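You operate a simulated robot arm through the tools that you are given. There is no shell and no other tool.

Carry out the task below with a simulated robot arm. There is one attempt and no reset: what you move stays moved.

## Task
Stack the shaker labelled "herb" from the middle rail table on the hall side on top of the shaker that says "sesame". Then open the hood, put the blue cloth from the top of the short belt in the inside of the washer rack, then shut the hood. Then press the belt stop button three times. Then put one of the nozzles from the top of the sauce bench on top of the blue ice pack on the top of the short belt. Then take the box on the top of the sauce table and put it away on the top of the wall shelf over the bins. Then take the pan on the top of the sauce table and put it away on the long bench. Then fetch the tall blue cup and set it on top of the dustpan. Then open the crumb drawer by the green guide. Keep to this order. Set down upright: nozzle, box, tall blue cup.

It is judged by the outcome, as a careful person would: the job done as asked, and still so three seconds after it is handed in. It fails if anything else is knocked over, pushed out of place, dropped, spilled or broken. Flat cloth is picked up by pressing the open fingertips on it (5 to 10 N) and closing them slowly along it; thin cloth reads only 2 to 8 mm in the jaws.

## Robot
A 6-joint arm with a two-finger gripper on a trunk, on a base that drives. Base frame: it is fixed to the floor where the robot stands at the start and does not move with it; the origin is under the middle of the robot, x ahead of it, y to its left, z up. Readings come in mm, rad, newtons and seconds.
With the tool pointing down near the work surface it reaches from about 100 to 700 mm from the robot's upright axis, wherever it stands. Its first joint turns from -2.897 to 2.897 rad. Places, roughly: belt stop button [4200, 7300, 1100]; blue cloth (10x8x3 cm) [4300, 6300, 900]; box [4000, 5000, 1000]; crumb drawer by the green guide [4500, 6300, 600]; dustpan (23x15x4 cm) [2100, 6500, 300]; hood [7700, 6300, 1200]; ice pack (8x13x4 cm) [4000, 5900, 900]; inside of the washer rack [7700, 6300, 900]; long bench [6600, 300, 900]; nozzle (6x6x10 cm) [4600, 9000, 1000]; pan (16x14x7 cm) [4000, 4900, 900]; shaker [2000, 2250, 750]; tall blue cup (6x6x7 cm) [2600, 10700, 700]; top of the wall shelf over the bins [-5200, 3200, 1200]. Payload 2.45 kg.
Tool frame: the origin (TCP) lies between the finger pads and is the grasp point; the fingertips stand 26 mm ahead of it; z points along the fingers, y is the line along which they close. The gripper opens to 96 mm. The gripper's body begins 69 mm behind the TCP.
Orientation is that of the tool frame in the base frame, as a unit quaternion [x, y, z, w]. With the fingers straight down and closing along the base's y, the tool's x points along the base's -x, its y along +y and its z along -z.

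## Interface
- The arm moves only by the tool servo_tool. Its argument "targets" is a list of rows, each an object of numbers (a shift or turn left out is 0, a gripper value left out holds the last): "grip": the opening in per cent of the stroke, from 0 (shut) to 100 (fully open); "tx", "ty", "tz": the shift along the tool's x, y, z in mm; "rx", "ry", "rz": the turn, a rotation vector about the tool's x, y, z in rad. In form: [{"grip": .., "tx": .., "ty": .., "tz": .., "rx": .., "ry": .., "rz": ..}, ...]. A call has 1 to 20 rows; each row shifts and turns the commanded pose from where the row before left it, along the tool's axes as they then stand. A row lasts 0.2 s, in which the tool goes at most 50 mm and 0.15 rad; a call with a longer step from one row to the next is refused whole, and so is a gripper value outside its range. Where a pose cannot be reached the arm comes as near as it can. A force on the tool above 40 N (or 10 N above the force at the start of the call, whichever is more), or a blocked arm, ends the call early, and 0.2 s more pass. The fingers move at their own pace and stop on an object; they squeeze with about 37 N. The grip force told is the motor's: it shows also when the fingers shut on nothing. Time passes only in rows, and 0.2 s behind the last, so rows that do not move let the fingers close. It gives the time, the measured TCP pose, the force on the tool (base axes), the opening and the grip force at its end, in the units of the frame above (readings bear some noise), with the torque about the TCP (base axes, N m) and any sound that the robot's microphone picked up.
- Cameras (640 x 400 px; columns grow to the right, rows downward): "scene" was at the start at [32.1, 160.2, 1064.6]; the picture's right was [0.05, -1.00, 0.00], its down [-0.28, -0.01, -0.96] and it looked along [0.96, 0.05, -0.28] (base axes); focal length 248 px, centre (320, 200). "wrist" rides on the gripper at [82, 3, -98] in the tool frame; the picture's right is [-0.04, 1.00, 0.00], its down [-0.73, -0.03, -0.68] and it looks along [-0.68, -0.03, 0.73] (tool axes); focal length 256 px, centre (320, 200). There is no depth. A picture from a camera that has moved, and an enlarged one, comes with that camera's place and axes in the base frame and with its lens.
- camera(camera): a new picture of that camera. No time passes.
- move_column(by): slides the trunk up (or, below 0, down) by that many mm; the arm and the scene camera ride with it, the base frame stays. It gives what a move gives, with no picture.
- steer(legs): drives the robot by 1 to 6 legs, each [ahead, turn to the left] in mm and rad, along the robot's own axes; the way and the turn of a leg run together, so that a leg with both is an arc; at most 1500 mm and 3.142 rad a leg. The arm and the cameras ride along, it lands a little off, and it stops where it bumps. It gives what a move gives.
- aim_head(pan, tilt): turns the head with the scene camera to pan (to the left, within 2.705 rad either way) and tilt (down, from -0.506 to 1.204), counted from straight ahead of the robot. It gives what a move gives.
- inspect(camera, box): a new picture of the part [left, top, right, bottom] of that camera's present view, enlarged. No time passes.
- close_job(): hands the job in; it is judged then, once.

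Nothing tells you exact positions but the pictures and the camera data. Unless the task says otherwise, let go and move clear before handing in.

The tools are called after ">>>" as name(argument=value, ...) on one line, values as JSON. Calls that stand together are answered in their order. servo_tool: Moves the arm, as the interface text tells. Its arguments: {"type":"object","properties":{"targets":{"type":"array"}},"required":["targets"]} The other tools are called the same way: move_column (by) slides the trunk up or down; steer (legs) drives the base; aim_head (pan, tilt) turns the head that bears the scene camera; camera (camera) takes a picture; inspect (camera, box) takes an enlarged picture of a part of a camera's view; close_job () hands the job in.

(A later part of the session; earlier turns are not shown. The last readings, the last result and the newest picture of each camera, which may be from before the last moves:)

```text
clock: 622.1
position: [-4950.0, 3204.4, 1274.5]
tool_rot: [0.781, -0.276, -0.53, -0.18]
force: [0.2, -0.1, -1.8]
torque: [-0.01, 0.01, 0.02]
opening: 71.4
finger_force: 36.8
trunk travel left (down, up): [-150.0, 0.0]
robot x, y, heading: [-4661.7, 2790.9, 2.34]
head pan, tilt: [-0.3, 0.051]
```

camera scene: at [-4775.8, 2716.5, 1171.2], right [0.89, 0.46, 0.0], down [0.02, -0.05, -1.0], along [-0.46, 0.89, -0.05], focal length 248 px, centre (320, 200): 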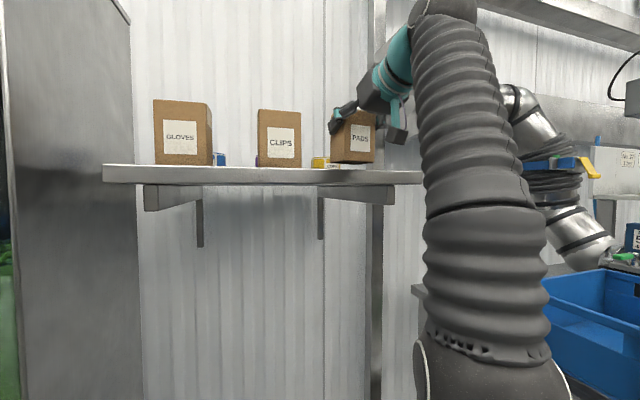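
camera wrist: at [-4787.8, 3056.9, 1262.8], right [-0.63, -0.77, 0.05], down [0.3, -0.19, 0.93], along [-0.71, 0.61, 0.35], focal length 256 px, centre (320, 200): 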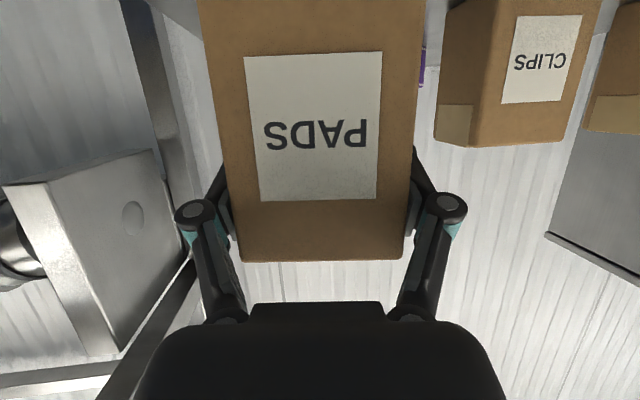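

>>> servo_tool(targets=[{"tx": 1.4, "tz": 0.6}, {}])

>>> servo_tool(targets=[{"tx": 1.4, "tz": 0.6}, {}])

>>> inspect(camera="scene", box=[300, 90, 420, 200])

```text
clock: 622.7
position: [-4949.6, 3204.9, 1274.3]
tool_rot: [0.781, -0.277, -0.53, -0.181]
force: [-1.8, 3.0, 7.2]
torque: [0.28, -0.27, 0.09]
opening: 71.6
finger_force: 36.9
trunk travel left (down, up): [-150.0, 0.0]
robot x, y, heading: [-4662.0, 2788.8, 2.346]
head pan, tilt: [-0.3, 0.051]
```

```text
clock: 623.3
position: [-4949.3, 3202.9, 1272.3]
tool_rot: [0.78, -0.276, -0.531, -0.181]
force: [-5.5, 4.8, 24.2]
torque: [0.45, -0.55, 0.18]
opening: 71.5
finger_force: 37.4
trunk travel left (down, up): [-150.0, 0.0]
robot x, y, heading: [-4661.2, 2790.4, 2.341]
head pan, tilt: [-0.3, 0.051]
```

```text
3.64 times, centred on (360, 145) of scene
camera zoom: at [-4775.9, 2716.0, 1171.4], right [0.89, 0.46, 0.0], down [0.02, -0.04, -1.0], along [-0.46, 0.89, -0.05], focal length 901 px, centre (174, 400)
```

zoom: 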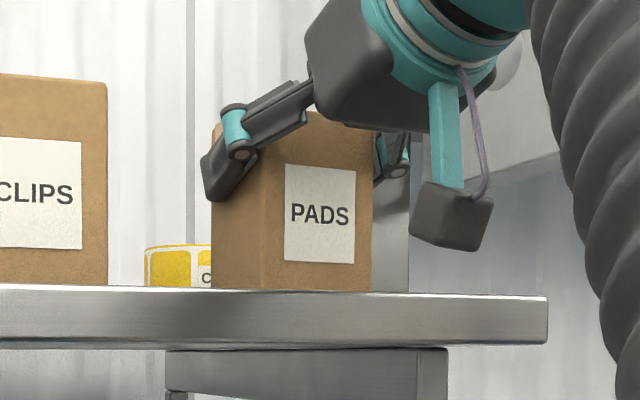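

The box rests on the shelf. Relaxing and opening the fingers.

>>> servo_tool(targets=[{"tx": -1.4, "tz": -0.6}, {}])

>>> servo_tool(targets=[{"grip": 76}, {"grip": 79}, {"grip": 83}, {"grip": 88}, {"grip": 94}, {"grip": 100}, {}])

>>> camera(camera="wrist")

>>> inspect(camera="scene", box=[300, 90, 420, 200])

```text
clock: 623.9
position: [-4948.2, 3203.2, 1272.5]
tool_rot: [0.781, -0.276, -0.53, -0.179]
force: [-3.0, -2.0, 14.1]
torque: [0.09, -0.29, 0.03]
opening: 71.5
finger_force: 37.4
trunk travel left (down, up): [-150.0, 0.0]
robot x, y, heading: [-4662.1, 2789.7, 2.343]
head pan, tilt: [-0.3, 0.051]
```

```text
clock: 625.5
position: [-4949.2, 3204.0, 1273.0]
tool_rot: [0.781, -0.277, -0.53, -0.18]
force: [-0.2, -0.2, 0.0]
torque: [-0.02, 0.0, -0.01]
opening: 96.0
finger_force: 0.1
trunk travel left (down, up): [-150.0, 0.0]
robot x, y, heading: [-4661.0, 2789.4, 2.343]
head pan, tilt: [-0.3, 0.051]
```

```text
taken
camera wrist: at [-4856.8, 3125.7, 1233.4], right [-0.63, -0.77, 0.05], down [0.3, -0.19, 0.93], along [-0.71, 0.61, 0.35], focal length 256 px, centre (320, 200)
```

wrist: 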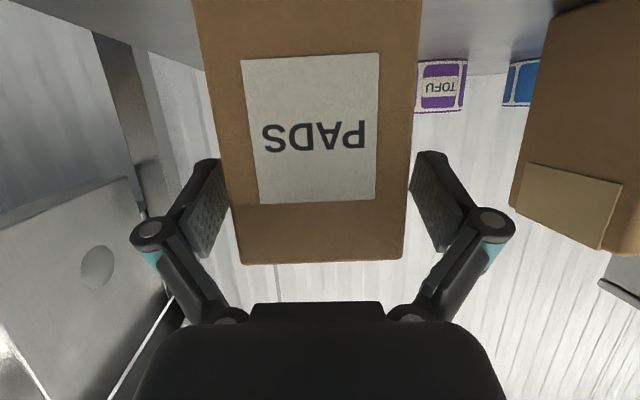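

```text
3.64 times, centred on (360, 145) of scene
camera zoom: at [-4775.8, 2716.4, 1171.2], right [0.89, 0.46, 0.0], down [0.02, -0.04, -1.0], along [-0.46, 0.89, -0.05], focal length 901 px, centre (174, 400)
```

zoom: 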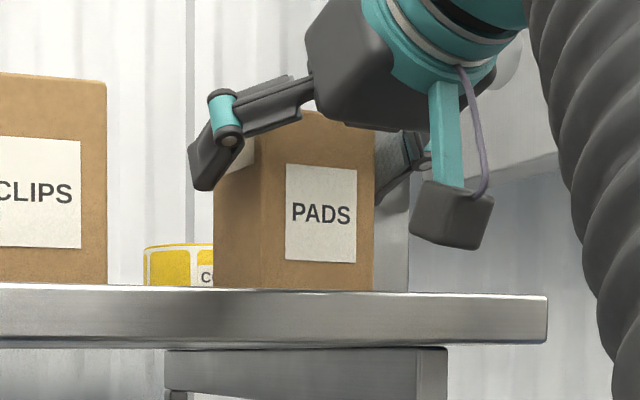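

Box is standing on the shelf. Withdrawing straight back.

>>> servo_tool(targets=[{"tx": 5.6, "tz": -13.9}, {"tx": 9.3, "tz": -23}, {"tx": 9.3, "tz": -23}, {"tx": 9.3, "tz": -23}, {"tx": 9.3, "tz": -23}, {}])

>>> steer(legs=[[-400, 0]])

>>> camera(camera="scene")

```text
clock: 626.9
position: [-4859.4, 3133.7, 1272.8]
tool_rot: [0.782, -0.276, -0.53, -0.179]
force: [0.1, 0.2, -0.6]
torque: [0.0, -0.03, 0.0]
opening: 95.9
finger_force: 0.1
trunk travel left (down, up): [-150.0, 0.0]
robot x, y, heading: [-4662.7, 2789.8, 2.342]
head pan, tilt: [-0.3, 0.051]
```

```text
clock: 629.4
position: [-4576.8, 2844.7, 1273.1]
tool_rot: [0.781, -0.278, -0.529, -0.18]
force: [0.7, -0.2, 0.6]
torque: [-0.01, -0.01, 0.01]
opening: 96.1
finger_force: 0.0
trunk travel left (down, up): [-150.0, 0.0]
robot x, y, heading: [-4380.2, 2500.6, 2.335]
head pan, tilt: [-0.3, 0.051]
```

```text
taken
camera scene: at [-4494.3, 2427.5, 1171.2], right [0.89, 0.45, 0.0], down [0.02, -0.05, -1.0], along [-0.45, 0.89, -0.05], focal length 248 px, centre (320, 200)
```

scene: 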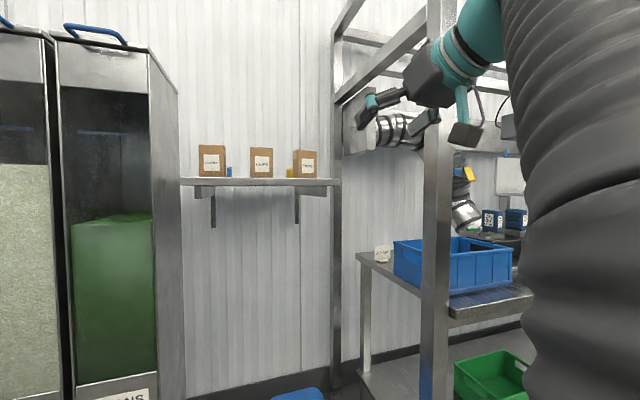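

Three boxes now on the shelf; the box task is done. I'll lower the arm to a travel pose and drive back toward the sauce table for the pan.

>>> servo_tool(targets=[{"tx": 27, "tz": 26, "ty": 8}, {"tx": 28, "tz": 27, "ty": 8}, {"tx": 28, "tz": 27, "ty": 8}, {"tx": 28, "tz": 27, "ty": 8}, {"tx": 28, "tz": 27, "ty": 8}, {"tx": 28, "tz": 27, "ty": 8}, {"tx": 28, "tz": 27, "ty": 6}, {}])

>>> steer(legs=[[0, 2.119], [1123, 0], [0, 0.869], [1450, 0], [283, 0]])

```text
clock: 631.2
position: [-4693.0, 2862.4, 1022.7]
tool_rot: [0.781, -0.277, -0.53, -0.18]
force: [0.0, 0.5, -0.3]
torque: [-0.03, -0.04, 0.01]
opening: 96.0
finger_force: 0.0
trunk travel left (down, up): [-150.0, 0.0]
robot x, y, heading: [-4382.3, 2500.8, 2.342]
head pan, tilt: [-0.3, 0.051]
```

```text
clock: 652.6
position: [-3404.0, -403.9, 1022.7]
tool_rot: [0.337, 0.757, -0.221, 0.515]
force: [0.2, -0.5, 0.4]
torque: [-0.02, 0.04, 0.0]
opening: 95.9
finger_force: 0.1
trunk travel left (down, up): [-150.0, 0.0]
robot x, y, heading: [-3661.2, 3.4, -0.96]
head pan, tilt: [-0.3, 0.051]
```

>>> steer(legs=[[0, 0.17], [1392, 0], [0, 0.296], [1272, 0], [0, 1.14]])

>>> aim_head(pan=0.0, tilt=0.2)

>>> camera(camera="scene")

```text
clock: 670.1
position: [-1150.9, -1309.7, 1020.6]
tool_rot: [-0.313, 0.767, 0.218, 0.516]
force: [-0.2, 0.5, -0.4]
torque: [0.01, 0.02, -0.01]
opening: 95.8
finger_force: 0.1
trunk travel left (down, up): [-150.0, 0.0]
robot x, y, heading: [-1546.9, -1576.3, 0.655]
head pan, tilt: [-0.3, 0.051]
```

```text
clock: 670.9
position: [-1150.9, -1309.9, 1021.7]
tool_rot: [-0.313, 0.767, 0.218, 0.516]
force: [-0.9, -0.2, 0.4]
torque: [-0.01, 0.02, 0.0]
opening: 96.0
finger_force: 0.1
trunk travel left (down, up): [-150.0, 0.0]
robot x, y, heading: [-1545.9, -1576.4, 0.657]
head pan, tilt: [0.0, 0.201]
```

```text
taken
camera scene: at [-1618.0, -1436.4, 1157.3], right [0.61, -0.79, 0.0], down [-0.16, -0.12, -0.98], along [0.78, 0.6, -0.2], focal length 248 px, centre (320, 200)
```

scene: 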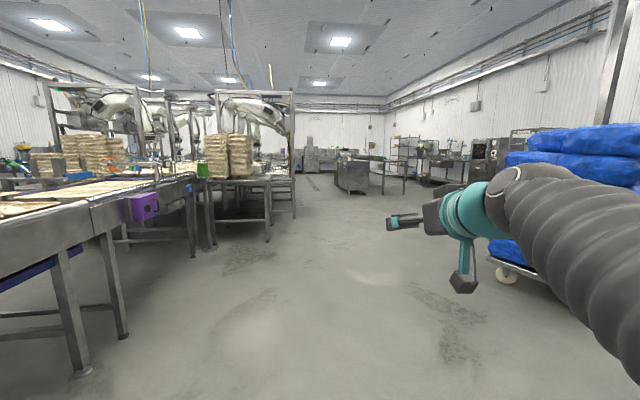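

>>> steer(legs=[[0, -0.014], [1450, 0], [1450, 0], [690, 0], [0, 0.11]])

>>> steer(legs=[[1450, 0], [1450, 0], [1450, 0], [1250, 0]])

>>> camera(camera="scene")

```text
clock: 689.1
position: [1672.9, 856.5, 1021.3]
tool_rot: [-0.348, 0.753, 0.241, 0.504]
force: [-0.4, 0.6, 0.4]
torque: [0.0, -0.01, -0.02]
opening: 96.0
finger_force: 0.1
trunk travel left (down, up): [-150.0, 0.0]
robot x, y, heading: [1304.8, 551.0, 0.749]
head pan, tilt: [0.0, 0.201]
```

```text
clock: 715.8
position: [5795.6, 4646.8, 1022.0]
tool_rot: [-0.344, 0.754, 0.239, 0.506]
force: [0.1, 0.1, -0.5]
torque: [0.0, -0.02, 0.0]
opening: 96.0
finger_force: 0.1
trunk travel left (down, up): [-150.0, 0.0]
robot x, y, heading: [5423.8, 4343.0, 0.743]
head pan, tilt: [0.0, 0.201]
```

```text
taken
camera scene: at [5341.5, 4480.9, 1157.3], right [0.68, -0.74, 0.0], down [-0.15, -0.13, -0.98], along [0.72, 0.66, -0.2], focal length 248 px, centre (320, 200)
```

scene: 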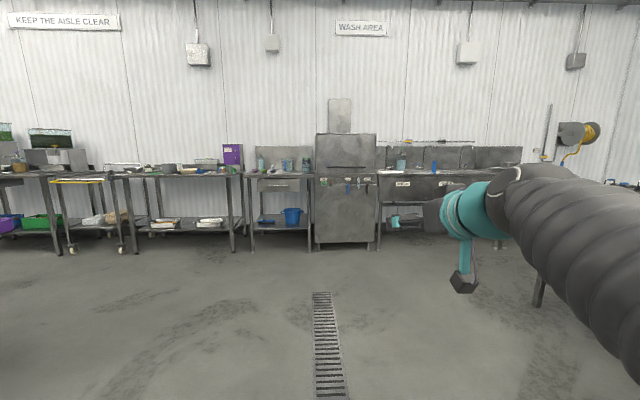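

>>> steer(legs=[[0, 1.633], [1195, 0], [0, 1.211]])

>>> aim_head(pan=0.0, tilt=0.5)

>>> camera(camera="scene")

>>> inspect(camera="scene", box=[300, 100, 460, 220])

```text
clock: 728.9
position: [4121.8, 4990.9, 1023.1]
tool_rot: [0.795, 0.235, -0.535, 0.165]
force: [-0.3, -0.6, 0.1]
torque: [-0.03, 0.01, 0.02]
opening: 96.1
finger_force: 0.1
trunk travel left (down, up): [-150.0, 0.0]
robot x, y, heading: [4561.3, 5179.5, -2.683]
head pan, tilt: [0.0, 0.201]
```

```text
clock: 729.7
position: [4122.3, 4992.5, 1021.7]
tool_rot: [0.795, 0.235, -0.534, 0.165]
force: [-0.5, 0.1, 0.2]
torque: [-0.01, 0.05, -0.01]
opening: 96.1
finger_force: 0.0
trunk travel left (down, up): [-150.0, 0.0]
robot x, y, heading: [4563.4, 5180.1, -2.688]
head pan, tilt: [0.0, 0.499]
```

```text
taken
camera scene: at [4603.6, 5021.7, 1129.7], right [-0.44, 0.9, 0.0], down [0.43, 0.21, -0.88], along [-0.79, -0.39, -0.48], focal length 248 px, centre (320, 200)
```

scene: 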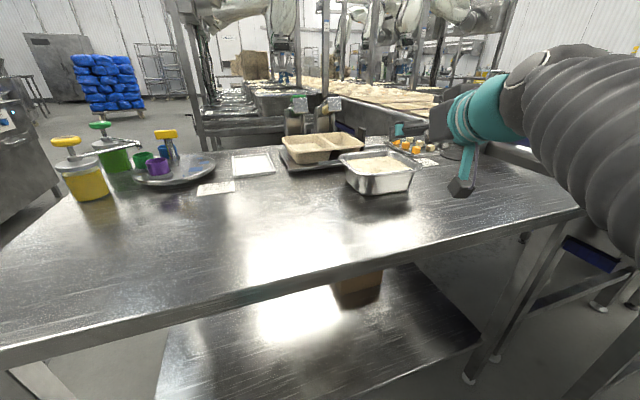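

```text
3.33 times, centred on (380, 160) of scene
camera zoom: at [4603.6, 5021.7, 1129.7], right [-0.44, 0.9, 0.0], down [0.43, 0.21, -0.88], along [-0.79, -0.39, -0.48], focal length 826 px, centre (120, 333)
```

zoom: 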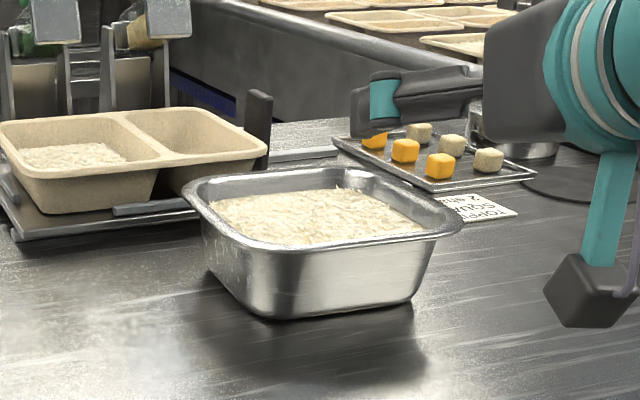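

The pan (rim ~925, filled to ~15–20 mm below the rim) has its near rim at about s≈6378, m≈612. I'll back the tool off a bit and turn it to point straight down for a rim pinch.

>>> servo_tool(targets=[{"tx": 11, "tz": -28}, {"tx": 11, "tz": -28}, {"tx": 18, "tz": 7.5}, {"tx": 18, "tz": 7.5}, {}])

>>> servo_tool(targets=[{"ry": 0.148}, {"ry": 0.148}, {"ry": 0.148}, {"ry": 0.148}, {"ry": 0.148}, {"ry": 0.148}, {"ry": 0.148}, {"ry": 0.148}, {}])

>>> camera(camera="scene")

```text
clock: 730.9
position: [4173.8, 5024.6, 983.9]
tool_rot: [0.795, 0.235, -0.534, 0.165]
force: [-0.3, -1.1, 0.2]
torque: [-0.03, 0.0, -0.02]
opening: 95.8
finger_force: 0.1
trunk travel left (down, up): [-150.0, 0.0]
robot x, y, heading: [4565.2, 5182.0, -2.687]
head pan, tilt: [0.0, 0.499]
```

```text
clock: 732.9
position: [4172.9, 5023.7, 982.2]
tool_rot: [0.958, 0.288, 0.002, 0.006]
force: [0.3, 0.6, 0.0]
torque: [-0.04, -0.02, 0.01]
opening: 95.8
finger_force: 0.1
trunk travel left (down, up): [-150.0, 0.0]
robot x, y, heading: [4562.7, 5177.3, -2.684]
head pan, tilt: [0.0, 0.499]
```

```text
taken
camera scene: at [4603.6, 5021.8, 1129.6], right [-0.44, 0.9, 0.0], down [0.43, 0.21, -0.88], along [-0.79, -0.39, -0.48], focal length 248 px, centre (320, 200)
```

scene: 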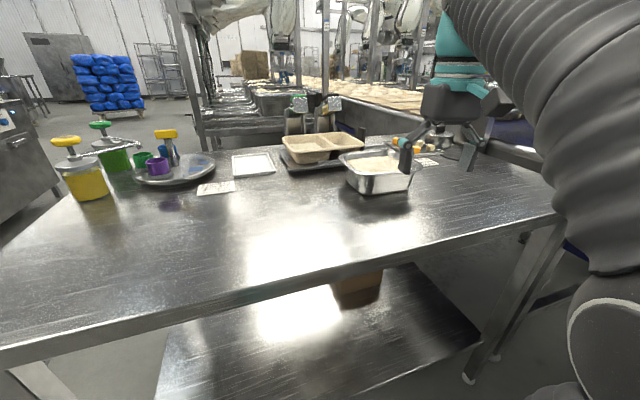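

>>> servo_tool(targets=[{"rz": 0.137, "grip": 55}, {"rz": 0.137}, {"rz": 0.137}, {"rz": 0.137}, {"rz": 0.137}, {"rz": 0.137}, {"rz": 0.137}, {"rz": 0.137}, {"rz": 0.137}, {"rz": 0.137}, {}])

>>> camera(camera="wrist")

>>> inspect(camera="scene", box=[320, 90, 500, 220])

```text
clock: 735.3
position: [4172.6, 5024.0, 983.3]
tool_rot: [0.923, -0.385, 0.004, 0.005]
force: [-0.1, 0.5, 0.6]
torque: [0.02, -0.03, 0.03]
opening: 52.8
finger_force: 0.0
trunk travel left (down, up): [-150.0, 0.0]
robot x, y, heading: [4560.2, 5177.4, -2.684]
head pan, tilt: [0.0, 0.499]
```

```text
taken
camera wrist: at [4226.6, 4965.3, 1081.9], right [-0.74, -0.68, 0.01], down [-0.5, 0.55, 0.67], along [-0.46, 0.49, -0.74], focal length 256 px, centre (320, 200)
```

wrist: 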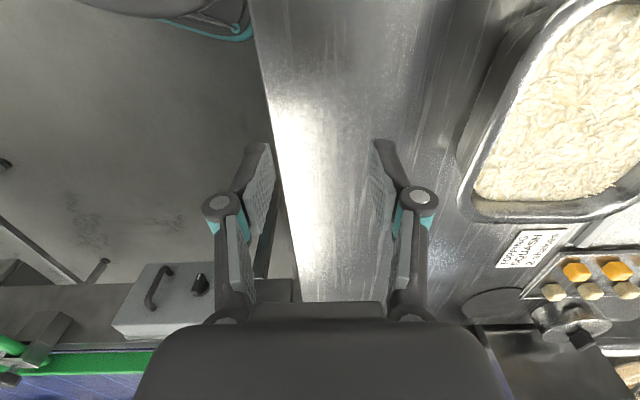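

```text
3.08 times, centred on (410, 155) of scene
camera zoom: at [4603.6, 5021.7, 1129.6], right [-0.44, 0.9, 0.0], down [0.43, 0.21, -0.88], along [-0.79, -0.39, -0.48], focal length 762 px, centre (43, 338)
```

zoom: 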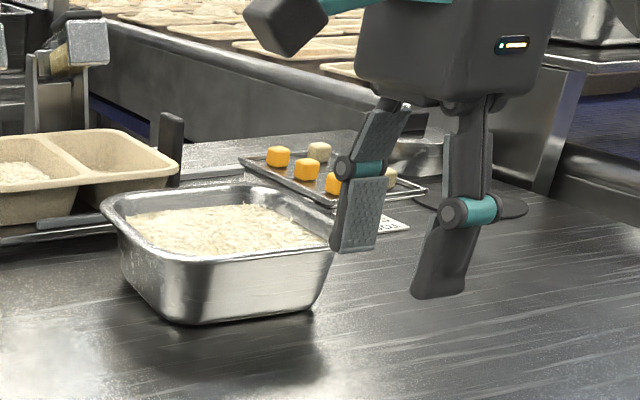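

>>> servo_tool(targets=[{"ty": 30, "tx": -5}, {"ty": 35, "tx": -5}, {"ty": 35}, {"ty": 32}, {}])

>>> camera(camera="wrist")

>>> inspect(camera="scene", box=[320, 90, 500, 220])

```text
clock: 736.5
position: [4072.2, 4938.5, 982.0]
tool_rot: [0.924, -0.383, 0.001, 0.006]
force: [-0.1, -0.4, -0.2]
torque: [0.0, 0.01, -0.01]
opening: 52.8
finger_force: 0.1
trunk travel left (down, up): [-150.0, 0.0]
robot x, y, heading: [4565.2, 5178.4, -2.689]
head pan, tilt: [0.0, 0.499]
```

```text
taken
camera wrist: at [4126.6, 4879.7, 1081.1], right [-0.74, -0.68, 0.01], down [-0.5, 0.55, 0.67], along [-0.46, 0.49, -0.74], focal length 256 px, centre (320, 200)
```

wrist: 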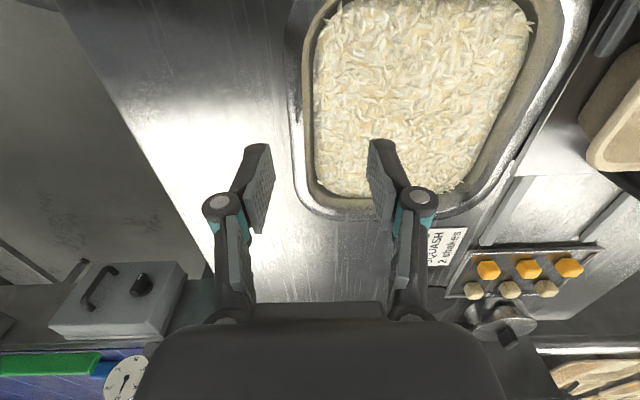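

```text
3.08 times, centred on (410, 155) of scene
camera zoom: at [4603.6, 5021.7, 1129.6], right [-0.44, 0.9, 0.0], down [0.43, 0.21, -0.88], along [-0.79, -0.39, -0.48], focal length 762 px, centre (43, 338)
```

zoom: 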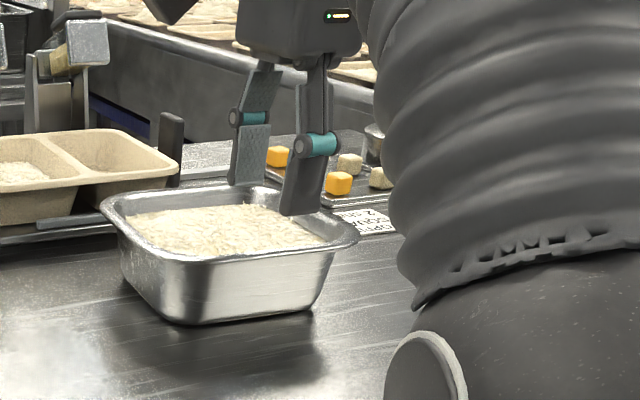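

The rim lip (≈16 mm wide) lies near s=6372–6389. I'll shift 8 mm toward me so the fingers straddle it, and descend carefully.

>>> servo_tool(targets=[{"ty": -8}, {"tz": 15}, {"tz": 15}, {"tz": 7}, {}])

>>> camera(camera="wrist")

>>> inspect(camera="scene", box=[330, 110, 450, 210])

```text
clock: 737.7
position: [4077.7, 4942.3, 947.9]
tool_rot: [0.924, -0.383, 0.003, 0.005]
force: [0.5, 0.5, -0.5]
torque: [0.0, 0.02, -0.02]
opening: 53.0
finger_force: 0.2
trunk travel left (down, up): [-150.0, 0.0]
robot x, y, heading: [4558.9, 5177.9, -2.686]
head pan, tilt: [0.0, 0.499]
```

```text
taken
camera wrist: at [4132.0, 4884.2, 1045.7], right [-0.74, -0.68, 0.01], down [-0.5, 0.55, 0.67], along [-0.46, 0.49, -0.74], focal length 256 px, centre (320, 200)
```

wrist: 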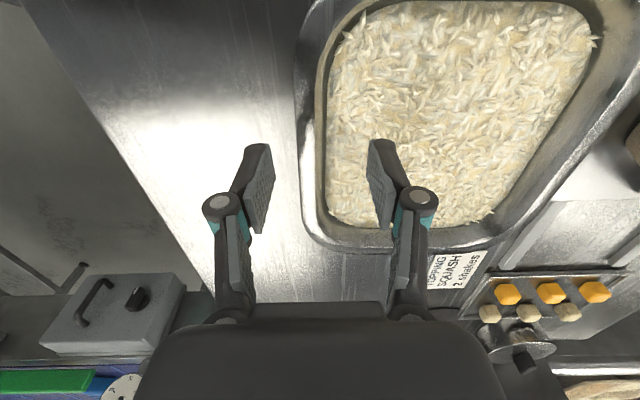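

```text
4.00 times, centred on (390, 160) of scene
camera zoom: at [4603.5, 5021.7, 1129.6], right [-0.44, 0.9, 0.0], down [0.43, 0.21, -0.88], along [-0.79, -0.39, -0.48], focal length 991 px, centre (40, 360)
```

zoom: 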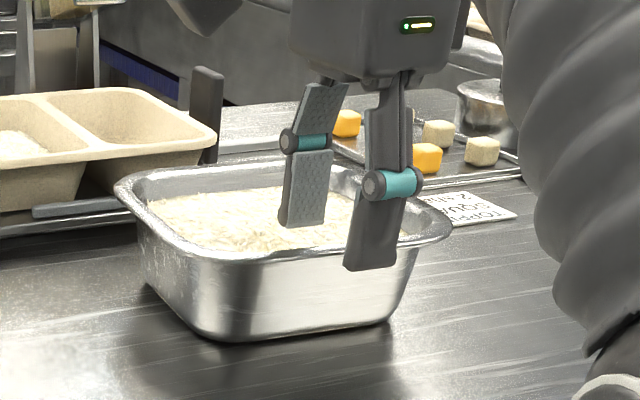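

Fingers straddle the near wall at its middle. Going down a bit more with force watch.

>>> servo_tool(targets=[{"tz": 4}, {"tz": 3}, {"tz": 3}, {}])

>>> inspect(camera="scene", box=[330, 110, 450, 210])

```text
clock: 738.7
position: [4077.6, 4942.7, 937.2]
tool_rot: [0.923, -0.384, 0.003, 0.006]
force: [0.2, 0.9, -0.3]
torque: [0.0, 0.01, 0.01]
opening: 52.7
finger_force: 0.1
trunk travel left (down, up): [-150.0, 0.0]
robot x, y, heading: [4563.4, 5182.0, -2.682]
head pan, tilt: [0.0, 0.499]
```

```text
4.00 times, centred on (390, 160) of scene
camera zoom: at [4603.5, 5021.7, 1129.6], right [-0.44, 0.9, 0.0], down [0.43, 0.21, -0.88], along [-0.79, -0.39, -0.48], focal length 991 px, centre (40, 360)
```

zoom: 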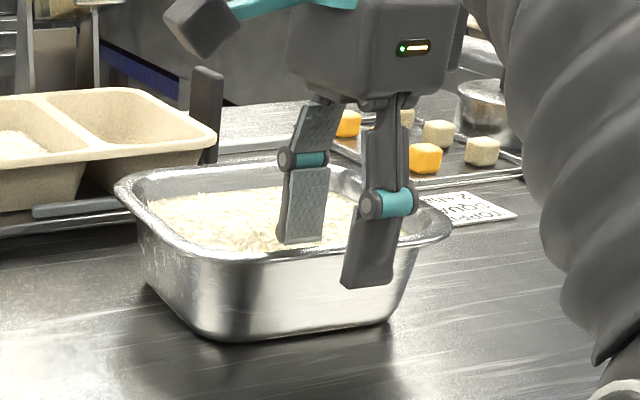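

>>> servo_tool(targets=[{"tz": 2}, {"tz": 2}, {}])

>>> servo_tool(targets=[{"tz": 2}, {"tz": 2}, {}])

>>> inspect(camera="scene", box=[330, 110, 450, 210])

```text
clock: 739.5
position: [4078.3, 4943.1, 933.0]
tool_rot: [0.924, -0.383, 0.004, 0.004]
force: [0.6, 0.4, 0.0]
torque: [-0.02, -0.01, -0.02]
opening: 52.9
finger_force: 0.0
trunk travel left (down, up): [-150.0, 0.0]
robot x, y, heading: [4567.6, 5176.3, -2.686]
head pan, tilt: [0.0, 0.499]
```

```text
clock: 740.3
position: [4077.7, 4942.9, 929.0]
tool_rot: [0.923, -0.384, 0.003, 0.004]
force: [-0.3, -0.4, -1.1]
torque: [0.02, -0.01, -0.03]
opening: 52.9
finger_force: 0.1
trunk travel left (down, up): [-150.0, 0.0]
robot x, y, heading: [4565.0, 5177.4, -2.686]
head pan, tilt: [0.0, 0.499]
```

```text
4.00 times, centred on (390, 160) of scene
camera zoom: at [4603.5, 5021.7, 1129.6], right [-0.44, 0.9, 0.0], down [0.43, 0.21, -0.88], along [-0.79, -0.39, -0.48], focal length 991 px, centre (40, 360)
```

zoom: 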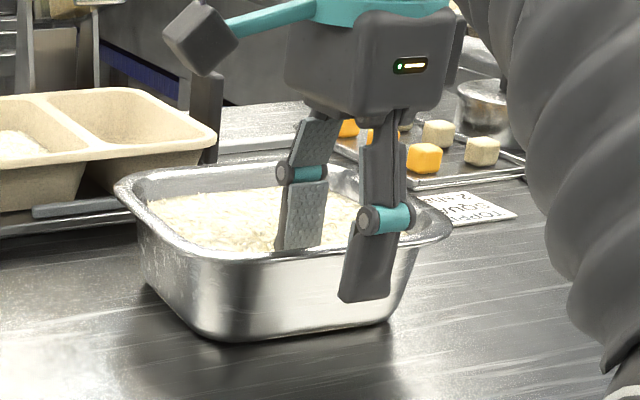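

>>> servo_tool(targets=[{"tz": 2}, {"tz": 2}, {}])

>>> servo_tool(targets=[{"tz": 2}, {"tz": 2}, {}])

>>> camera(camera="wrist")

```text
clock: 741.1
position: [4077.8, 4944.9, 925.4]
tool_rot: [0.924, -0.383, 0.004, 0.004]
force: [0.1, 0.4, 0.0]
torque: [0.01, -0.02, -0.02]
opening: 52.9
finger_force: 0.0
trunk travel left (down, up): [-150.0, 0.0]
robot x, y, heading: [4562.8, 5179.9, -2.688]
head pan, tilt: [0.0, 0.499]
```

```text
clock: 741.9
position: [4079.1, 4943.2, 921.1]
tool_rot: [0.924, -0.383, 0.004, 0.005]
force: [-0.4, -0.5, -0.2]
torque: [0.01, -0.01, 0.01]
opening: 52.8
finger_force: 0.1
trunk travel left (down, up): [-150.0, 0.0]
robot x, y, heading: [4562.9, 5178.2, -2.687]
head pan, tilt: [0.0, 0.499]
```

```text
taken
camera wrist: at [4132.6, 4884.3, 1019.7], right [-0.74, -0.68, 0.01], down [-0.5, 0.55, 0.67], along [-0.46, 0.49, -0.74], focal length 256 px, centre (320, 200)
```

wrist: 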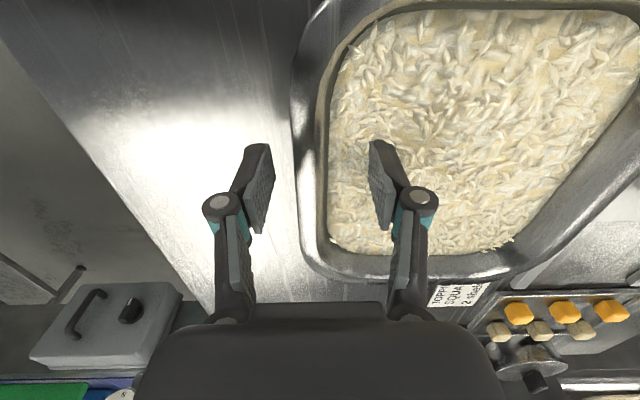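

No contact inside, good. The pan's wall is sloped, so I'll tilt the tool ~13° to lay the pads along the wall before pinching, to keep the pan level.

>>> servo_tool(targets=[{"tz": -8, "ty": -4}, {"rx": -0.11}, {"rx": -0.11}, {}])

>>> camera(camera="wrist")

>>> inspect(camera="scene", box=[330, 110, 450, 210])

```text
clock: 742.9
position: [4081.1, 4946.4, 928.3]
tool_rot: [0.917, -0.382, -0.038, 0.107]
force: [-0.4, -0.3, -0.3]
torque: [-0.02, -0.03, -0.02]
opening: 52.8
finger_force: 0.1
trunk travel left (down, up): [-150.0, 0.0]
robot x, y, heading: [4566.6, 5178.8, -2.685]
head pan, tilt: [0.0, 0.499]
```

```text
taken
camera wrist: at [4150.4, 4902.5, 1025.6], right [-0.72, -0.66, 0.22], down [-0.39, 0.65, 0.65], along [-0.57, 0.38, -0.73], focal length 256 px, centre (320, 200)
```

wrist: 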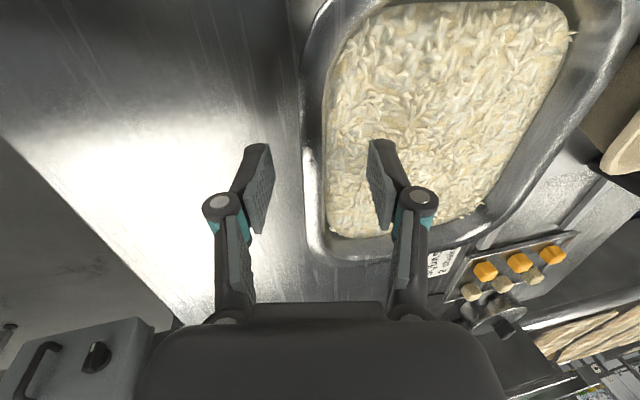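

```text
4.00 times, centred on (390, 160) of scene
camera zoom: at [4603.5, 5021.7, 1129.6], right [-0.44, 0.9, 0.0], down [0.43, 0.21, -0.88], along [-0.79, -0.39, -0.48], focal length 991 px, centre (40, 360)
```

zoom: 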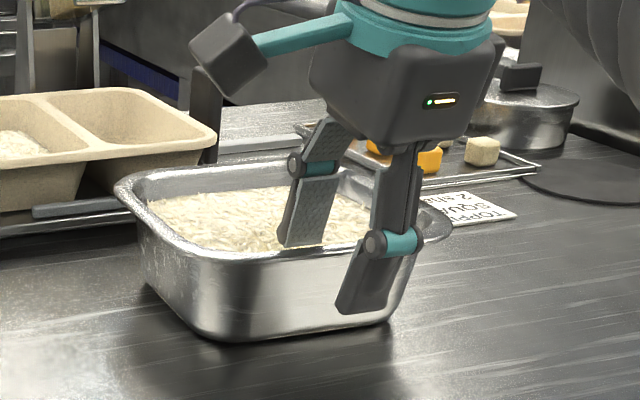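

>>> servo_tool(targets=[{"tz": 3.9, "ty": -0.9}, {"tz": 3.9, "ty": -0.9}, {}])

>>> servo_tool(targets=[{"grip": 48}, {"grip": 42}, {"grip": 36}, {"grip": 31}, {"grip": 27}, {}])

>>> camera(camera="wrist")

>>> inspect(camera="scene", box=[330, 110, 450, 210])

```text
clock: 743.7
position: [4081.3, 4946.5, 920.6]
tool_rot: [0.918, -0.381, -0.039, 0.105]
force: [0.5, 0.5, 0.3]
torque: [0.02, 0.01, -0.01]
opening: 52.8
finger_force: 0.1
trunk travel left (down, up): [-150.0, 0.0]
robot x, y, heading: [4562.8, 5179.2, -2.688]
head pan, tilt: [0.0, 0.499]
```

```text
clock: 745.1
position: [4081.9, 4946.0, 920.9]
tool_rot: [0.917, -0.382, -0.038, 0.105]
force: [0.2, -0.4, -0.4]
torque: [-0.02, -0.01, 0.04]
opening: 26.0
finger_force: 0.1
trunk travel left (down, up): [-150.0, 0.0]
robot x, y, heading: [4564.0, 5179.6, -2.681]
head pan, tilt: [0.0, 0.499]
```

```text
taken
camera wrist: at [4150.3, 4902.3, 1017.5], right [-0.72, -0.66, 0.22], down [-0.4, 0.65, 0.65], along [-0.57, 0.38, -0.73], focal length 256 px, centre (320, 200)
```

wrist: 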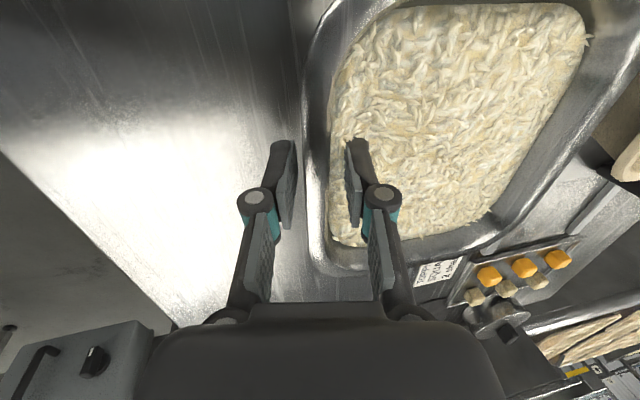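

```text
4.00 times, centred on (390, 160) of scene
camera zoom: at [4603.6, 5021.7, 1129.6], right [-0.44, 0.9, 0.0], down [0.43, 0.21, -0.88], along [-0.79, -0.39, -0.48], focal length 991 px, centre (40, 360)
```

zoom: 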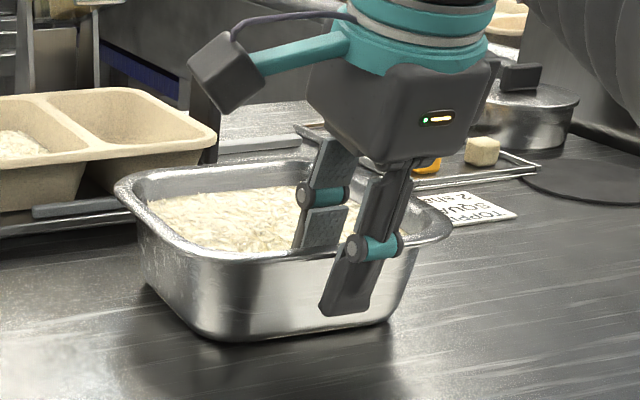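

>>> servo_tool(targets=[{"grip": 24}, {"grip": 21}, {"grip": 18}, {"grip": 15}, {"grip": 12}, {"grip": 9}, {}])

>>> camera(camera="wrist")

>>> inspect(camera="scene", box=[330, 110, 450, 210])

```text
clock: 746.7
position: [4081.1, 4945.5, 921.6]
tool_rot: [0.918, -0.382, -0.037, 0.105]
force: [-2.3, -3.0, 1.6]
torque: [-0.01, 0.0, -0.07]
opening: 11.4
finger_force: 2.1
trunk travel left (down, up): [-150.0, 0.0]
robot x, y, heading: [4563.8, 5180.1, -2.683]
head pan, tilt: [0.0, 0.499]
```

```text
taken
camera wrist: at [4150.2, 4902.0, 1017.4], right [-0.72, -0.66, 0.22], down [-0.4, 0.65, 0.65], along [-0.57, 0.38, -0.73], focal length 256 px, centre (320, 200)
```

wrist: 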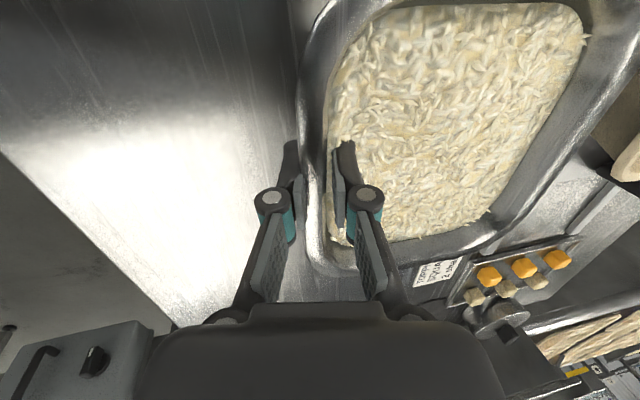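

```text
4.00 times, centred on (390, 160) of scene
camera zoom: at [4603.4, 5021.6, 1129.6], right [-0.44, 0.9, 0.0], down [0.43, 0.21, -0.88], along [-0.79, -0.39, -0.48], focal length 991 px, centre (40, 360)
```

zoom: 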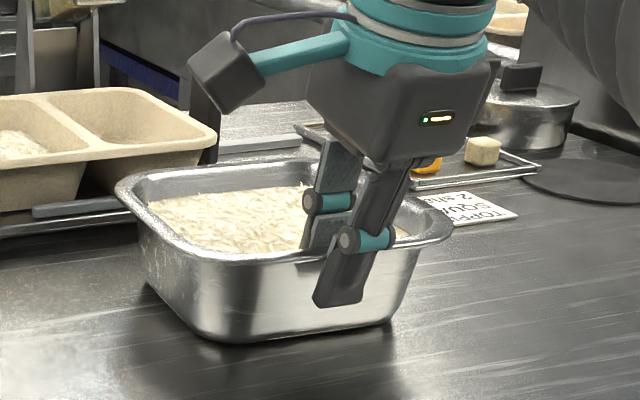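

>>> servo_tool(targets=[{"ty": 1.5}, {"grip": 7}, {"grip": 5}, {"grip": 3}, {"grip": 0}, {}, {}])

>>> camera(camera="wrist")

>>> inspect(camera="scene", box=[330, 110, 450, 210])

```text
clock: 748.3
position: [4078.7, 4944.6, 920.4]
tool_rot: [0.918, -0.381, -0.038, 0.106]
force: [0.4, 0.4, -7.4]
torque: [0.59, -0.41, -0.07]
opening: 6.0
finger_force: 32.4
trunk travel left (down, up): [-150.0, 0.0]
robot x, y, heading: [4564.2, 5174.2, -2.684]
head pan, tilt: [0.0, 0.499]
```

```text
taken
camera wrist: at [4149.0, 4901.1, 1017.4], right [-0.72, -0.66, 0.22], down [-0.4, 0.65, 0.65], along [-0.57, 0.38, -0.73], focal length 256 px, centre (320, 200)
```

wrist: 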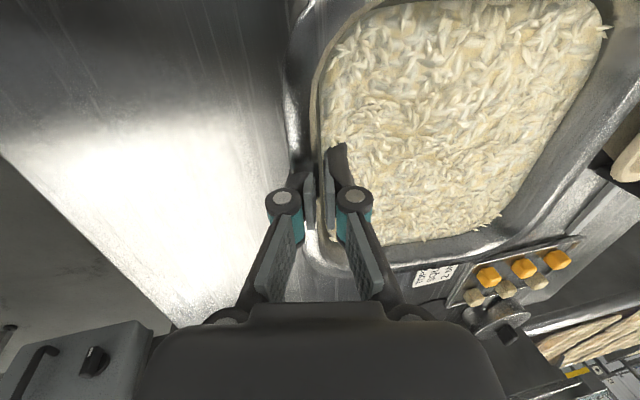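

```text
4.00 times, centred on (390, 160) of scene
camera zoom: at [4603.3, 5021.6, 1129.5], right [-0.44, 0.9, 0.0], down [0.43, 0.21, -0.88], along [-0.79, -0.39, -0.48], focal length 991 px, centre (40, 360)
```

zoom: 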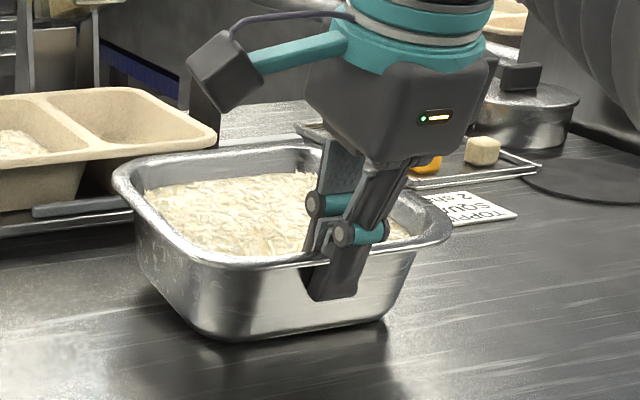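

The pinch closed on a thin 6 mm wall and tipped the pan's far side up a few mm, so the wall is steeper than my tilt. I'll rotate the tool back slightly to set the pan level.

>>> servo_tool(targets=[{"rx": 0.02}, {"rx": 0.02}, {"rx": 0.02}, {}])

>>> inspect(camera="scene", box=[330, 110, 450, 210])

```text
clock: 749.3
position: [4079.3, 4945.2, 921.4]
tool_rot: [0.92, -0.383, -0.027, 0.078]
force: [-0.5, -0.3, -6.6]
torque: [0.26, -0.6, -0.01]
opening: 5.9
finger_force: 32.1
trunk travel left (down, up): [-150.0, 0.0]
robot x, y, heading: [4565.7, 5180.4, -2.685]
head pan, tilt: [0.0, 0.499]
```

```text
4.00 times, centred on (390, 160) of scene
camera zoom: at [4603.2, 5021.5, 1129.6], right [-0.44, 0.9, 0.0], down [0.43, 0.21, -0.88], along [-0.79, -0.39, -0.48], focal length 991 px, centre (40, 360)
```

zoom: 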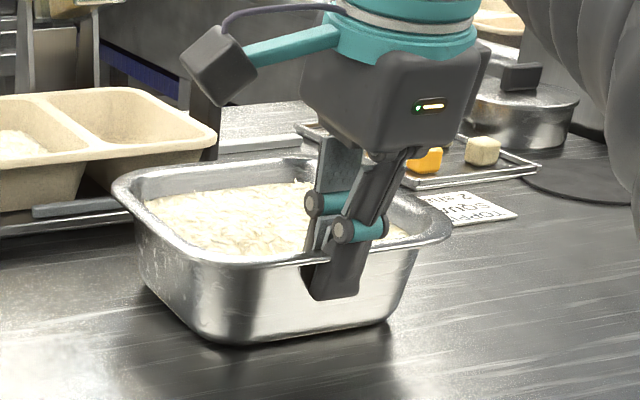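

>>> servo_tool(targets=[{"rx": 0.02}, {"rx": 0.02}, {}])

>>> inspect(camera="scene", box=[330, 110, 450, 210])

```text
clock: 750.1
position: [4080.2, 4944.1, 921.0]
tool_rot: [0.921, -0.383, -0.02, 0.06]
force: [-2.1, -1.7, -4.9]
torque: [-0.14, -0.11, -0.11]
opening: 5.9
finger_force: 32.1
trunk travel left (down, up): [-150.0, 0.0]
robot x, y, heading: [4565.1, 5182.6, -2.678]
head pan, tilt: [0.0, 0.499]
```

```text
4.00 times, centred on (390, 160) of scene
camera zoom: at [4603.3, 5021.6, 1129.6], right [-0.44, 0.9, 0.0], down [0.43, 0.21, -0.88], along [-0.79, -0.39, -0.48], focal length 991 px, centre (40, 360)
```

zoom: 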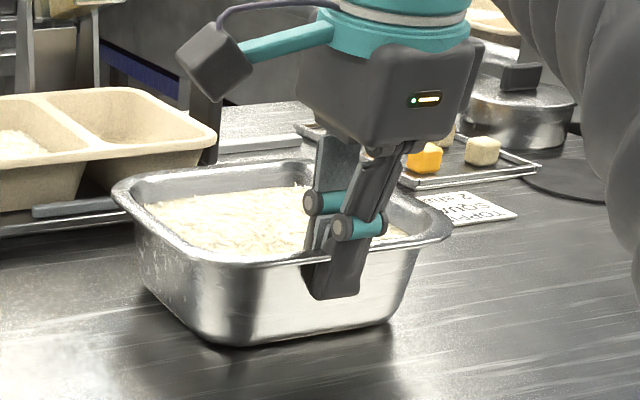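

The pan is about level now (small torque). Lifting 15 mm to see how it hangs.

>>> servo_tool(targets=[{"tz": -5, "ty": 0.6}, {"tz": -5, "ty": 0.6}, {"tz": -5, "ty": 0.6}, {}])

>>> inspect(camera="scene", box=[330, 110, 450, 210])

>>> camera(camera="wrist")

```text
clock: 751.1
position: [4078.8, 4945.2, 934.4]
tool_rot: [0.922, -0.383, -0.018, 0.059]
force: [-0.4, 0.4, -10.1]
torque: [0.44, -0.47, 0.01]
opening: 6.1
finger_force: 32.6
trunk travel left (down, up): [-150.0, 0.0]
robot x, y, heading: [4565.6, 5176.1, -2.682]
head pan, tilt: [0.0, 0.499]
```

```text
4.00 times, centred on (390, 160) of scene
camera zoom: at [4603.2, 5021.5, 1129.6], right [-0.44, 0.9, 0.0], down [0.43, 0.21, -0.88], along [-0.79, -0.39, -0.48], focal length 991 px, centre (40, 360)
```

zoom: 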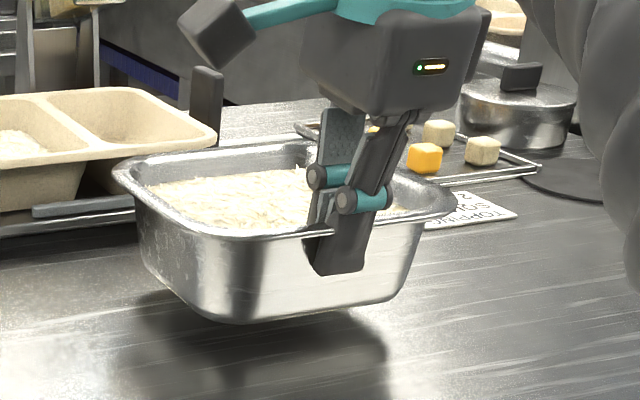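

```text
taken
camera wrist: at [4141.6, 4894.1, 1034.3], right [-0.73, -0.67, 0.12], down [-0.44, 0.6, 0.66], along [-0.52, 0.43, -0.74], focal length 256 px, centre (320, 200)
```

wrist: 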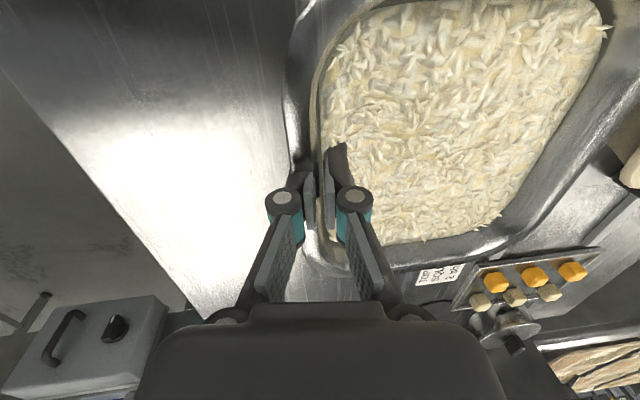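

The pan hangs nearly level (about 1 kg). Raising it a bit more, then backing off the table.

>>> servo_tool(targets=[{"tz": -6, "ty": 0.7}, {"tz": -8, "ty": 1}, {"tz": -8, "ty": 1}, {"tz": -8, "ty": 1}, {"tz": -8, "ty": 1}, {}])

>>> inspect(camera="scene", box=[320, 80, 460, 210])

```text
clock: 752.5
position: [4079.5, 4945.9, 975.0]
tool_rot: [0.922, -0.383, -0.019, 0.059]
force: [0.3, 0.1, -9.1]
torque: [0.39, -0.46, -0.02]
opening: 6.1
finger_force: 32.3
trunk travel left (down, up): [-150.0, 0.0]
robot x, y, heading: [4562.5, 5181.1, -2.68]
head pan, tilt: [0.0, 0.499]
```

```text
3.08 times, centred on (390, 145) of scene
camera zoom: at [4603.2, 5021.5, 1129.6], right [-0.44, 0.9, 0.0], down [0.43, 0.21, -0.88], along [-0.79, -0.39, -0.48], focal length 762 px, centre (105, 369)
```

zoom: 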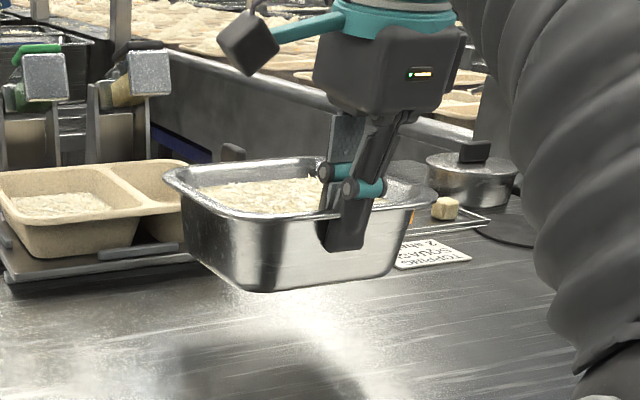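

>>> steer(legs=[[-450, 0]])

>>> servo_tool(targets=[{"tx": 0}, {}])

>>> camera(camera="scene")

```text
clock: 755.2
position: [4481.9, 5145.7, 974.2]
tool_rot: [0.922, -0.383, -0.019, 0.059]
force: [-0.2, 0.0, -9.1]
torque: [0.41, -0.45, 0.02]
opening: 6.2
finger_force: 31.9
trunk travel left (down, up): [-150.0, 0.0]
robot x, y, heading: [4967.0, 5376.4, -2.684]
head pan, tilt: [0.0, 0.499]
```

```text
clock: 755.8
position: [4482.3, 5143.7, 974.7]
tool_rot: [0.922, -0.383, -0.018, 0.059]
force: [0.3, -0.3, -10.3]
torque: [0.45, -0.44, -0.01]
opening: 6.1
finger_force: 32.5
trunk travel left (down, up): [-150.0, 0.0]
robot x, y, heading: [4968.9, 5375.9, -2.687]
head pan, tilt: [0.0, 0.499]
```

```text
taken
camera scene: at [5006.6, 5220.1, 1129.6], right [-0.44, 0.9, 0.0], down [0.43, 0.21, -0.88], along [-0.79, -0.39, -0.48], focal length 248 px, centre (320, 200)
```

scene: 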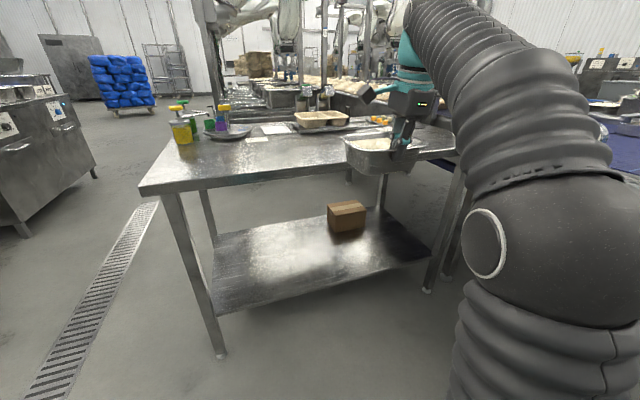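

>>> steer(legs=[[0, 1.61], [1095, 0], [0, -1.268], [1450, 0], [1450, 0], [650, 0]])

>>> aim_head(pan=1.2, tilt=0.2)

>>> camera(camera="scene")

```text
clock: 785.2
position: [2636.9, 1514.2, 974.3]
tool_rot: [0.973, -0.224, -0.009, 0.061]
force: [0.2, 0.1, -8.6]
torque: [0.57, -0.23, 0.01]
opening: 5.9
finger_force: 31.9
trunk travel left (down, up): [-150.0, 0.0]
robot x, y, heading: [3016.3, 1898.3, -2.347]
head pan, tilt: [0.0, 0.499]
```

```text
clock: 786.6
position: [2636.7, 1513.4, 974.0]
tool_rot: [0.973, -0.224, -0.009, 0.061]
force: [0.1, 0.7, -9.5]
torque: [0.59, -0.28, 0.02]
opening: 6.1
finger_force: 31.9
trunk travel left (down, up): [-150.0, 0.0]
robot x, y, heading: [3015.2, 1892.5, -2.344]
head pan, tilt: [1.201, 0.201]
```

```text
taken
camera scene: at [3208.0, 1738.5, 1157.3], right [-0.91, -0.41, 0.0], down [-0.08, 0.18, -0.98], along [0.4, -0.89, -0.2], focal length 248 px, centre (320, 200)
```

scene: 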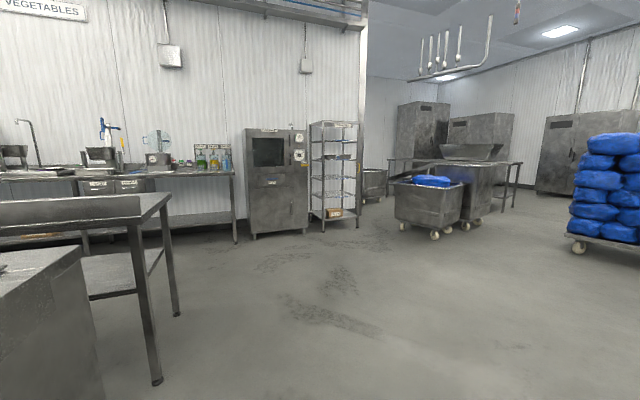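

The long bench runs along the wall under "VEGETABLES". I'll go round the prep tables' end toward it.

>>> steer(legs=[[0, 1.559], [1450, 0], [1050, 0]])

>>> aim_head(pan=0.6, tilt=0.25)

>>> camera(camera="scene")

>>> inspect(camera="scene", box=[80, 120, 400, 280])

```text
clock: 802.6
position: [5133.3, -279.4, 974.5]
tool_rot: [0.853, 0.518, 0.036, 0.05]
force: [0.4, -0.2, -8.9]
torque: [0.28, 0.55, 0.0]
opening: 6.1
finger_force: 32.3
trunk travel left (down, up): [-150.0, 0.0]
robot x, y, heading: [4765.3, 108.2, -0.805]
head pan, tilt: [1.201, 0.201]
```

```text
clock: 803.6
position: [5133.1, -279.9, 973.9]
tool_rot: [0.853, 0.518, 0.038, 0.049]
force: [0.1, -0.2, -8.7]
torque: [0.3, 0.52, 0.0]
opening: 5.8
finger_force: 31.4
trunk travel left (down, up): [-150.0, 0.0]
robot x, y, heading: [4765.6, 110.2, -0.803]
head pan, tilt: [0.6, 0.25]
```

```text
taken
camera scene: at [4926.9, 242.3, 1152.7], right [-0.2, -0.98, 0.0], down [-0.24, 0.05, -0.97], along [0.95, -0.2, -0.25], focal length 248 px, centre (320, 200)
```

scene: 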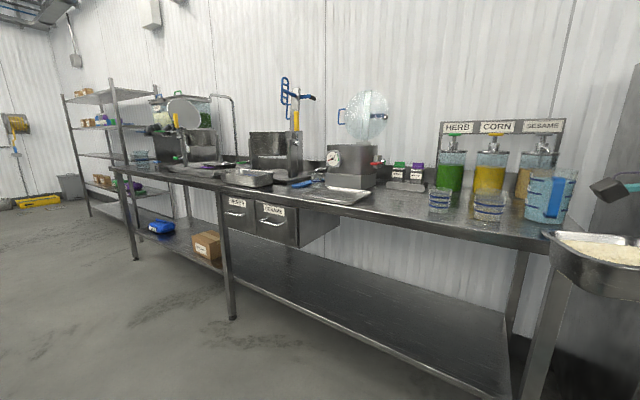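

```text
2.00 times, centred on (240, 200) of scene
camera zoom: at [4926.9, 242.3, 1152.7], right [-0.2, -0.98, 0.0], down [-0.24, 0.05, -0.97], along [0.95, -0.2, -0.25], focal length 495 px, centre (480, 200)
```

zoom: 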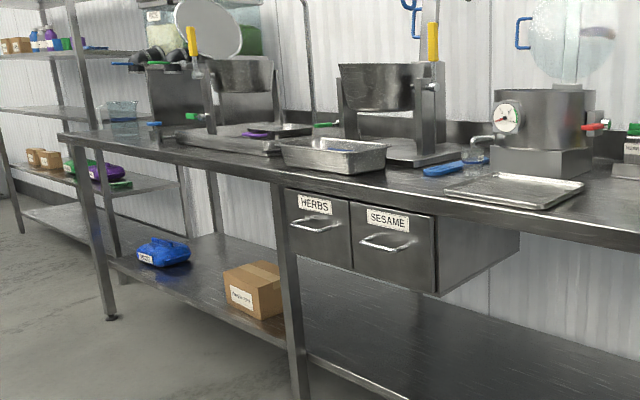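

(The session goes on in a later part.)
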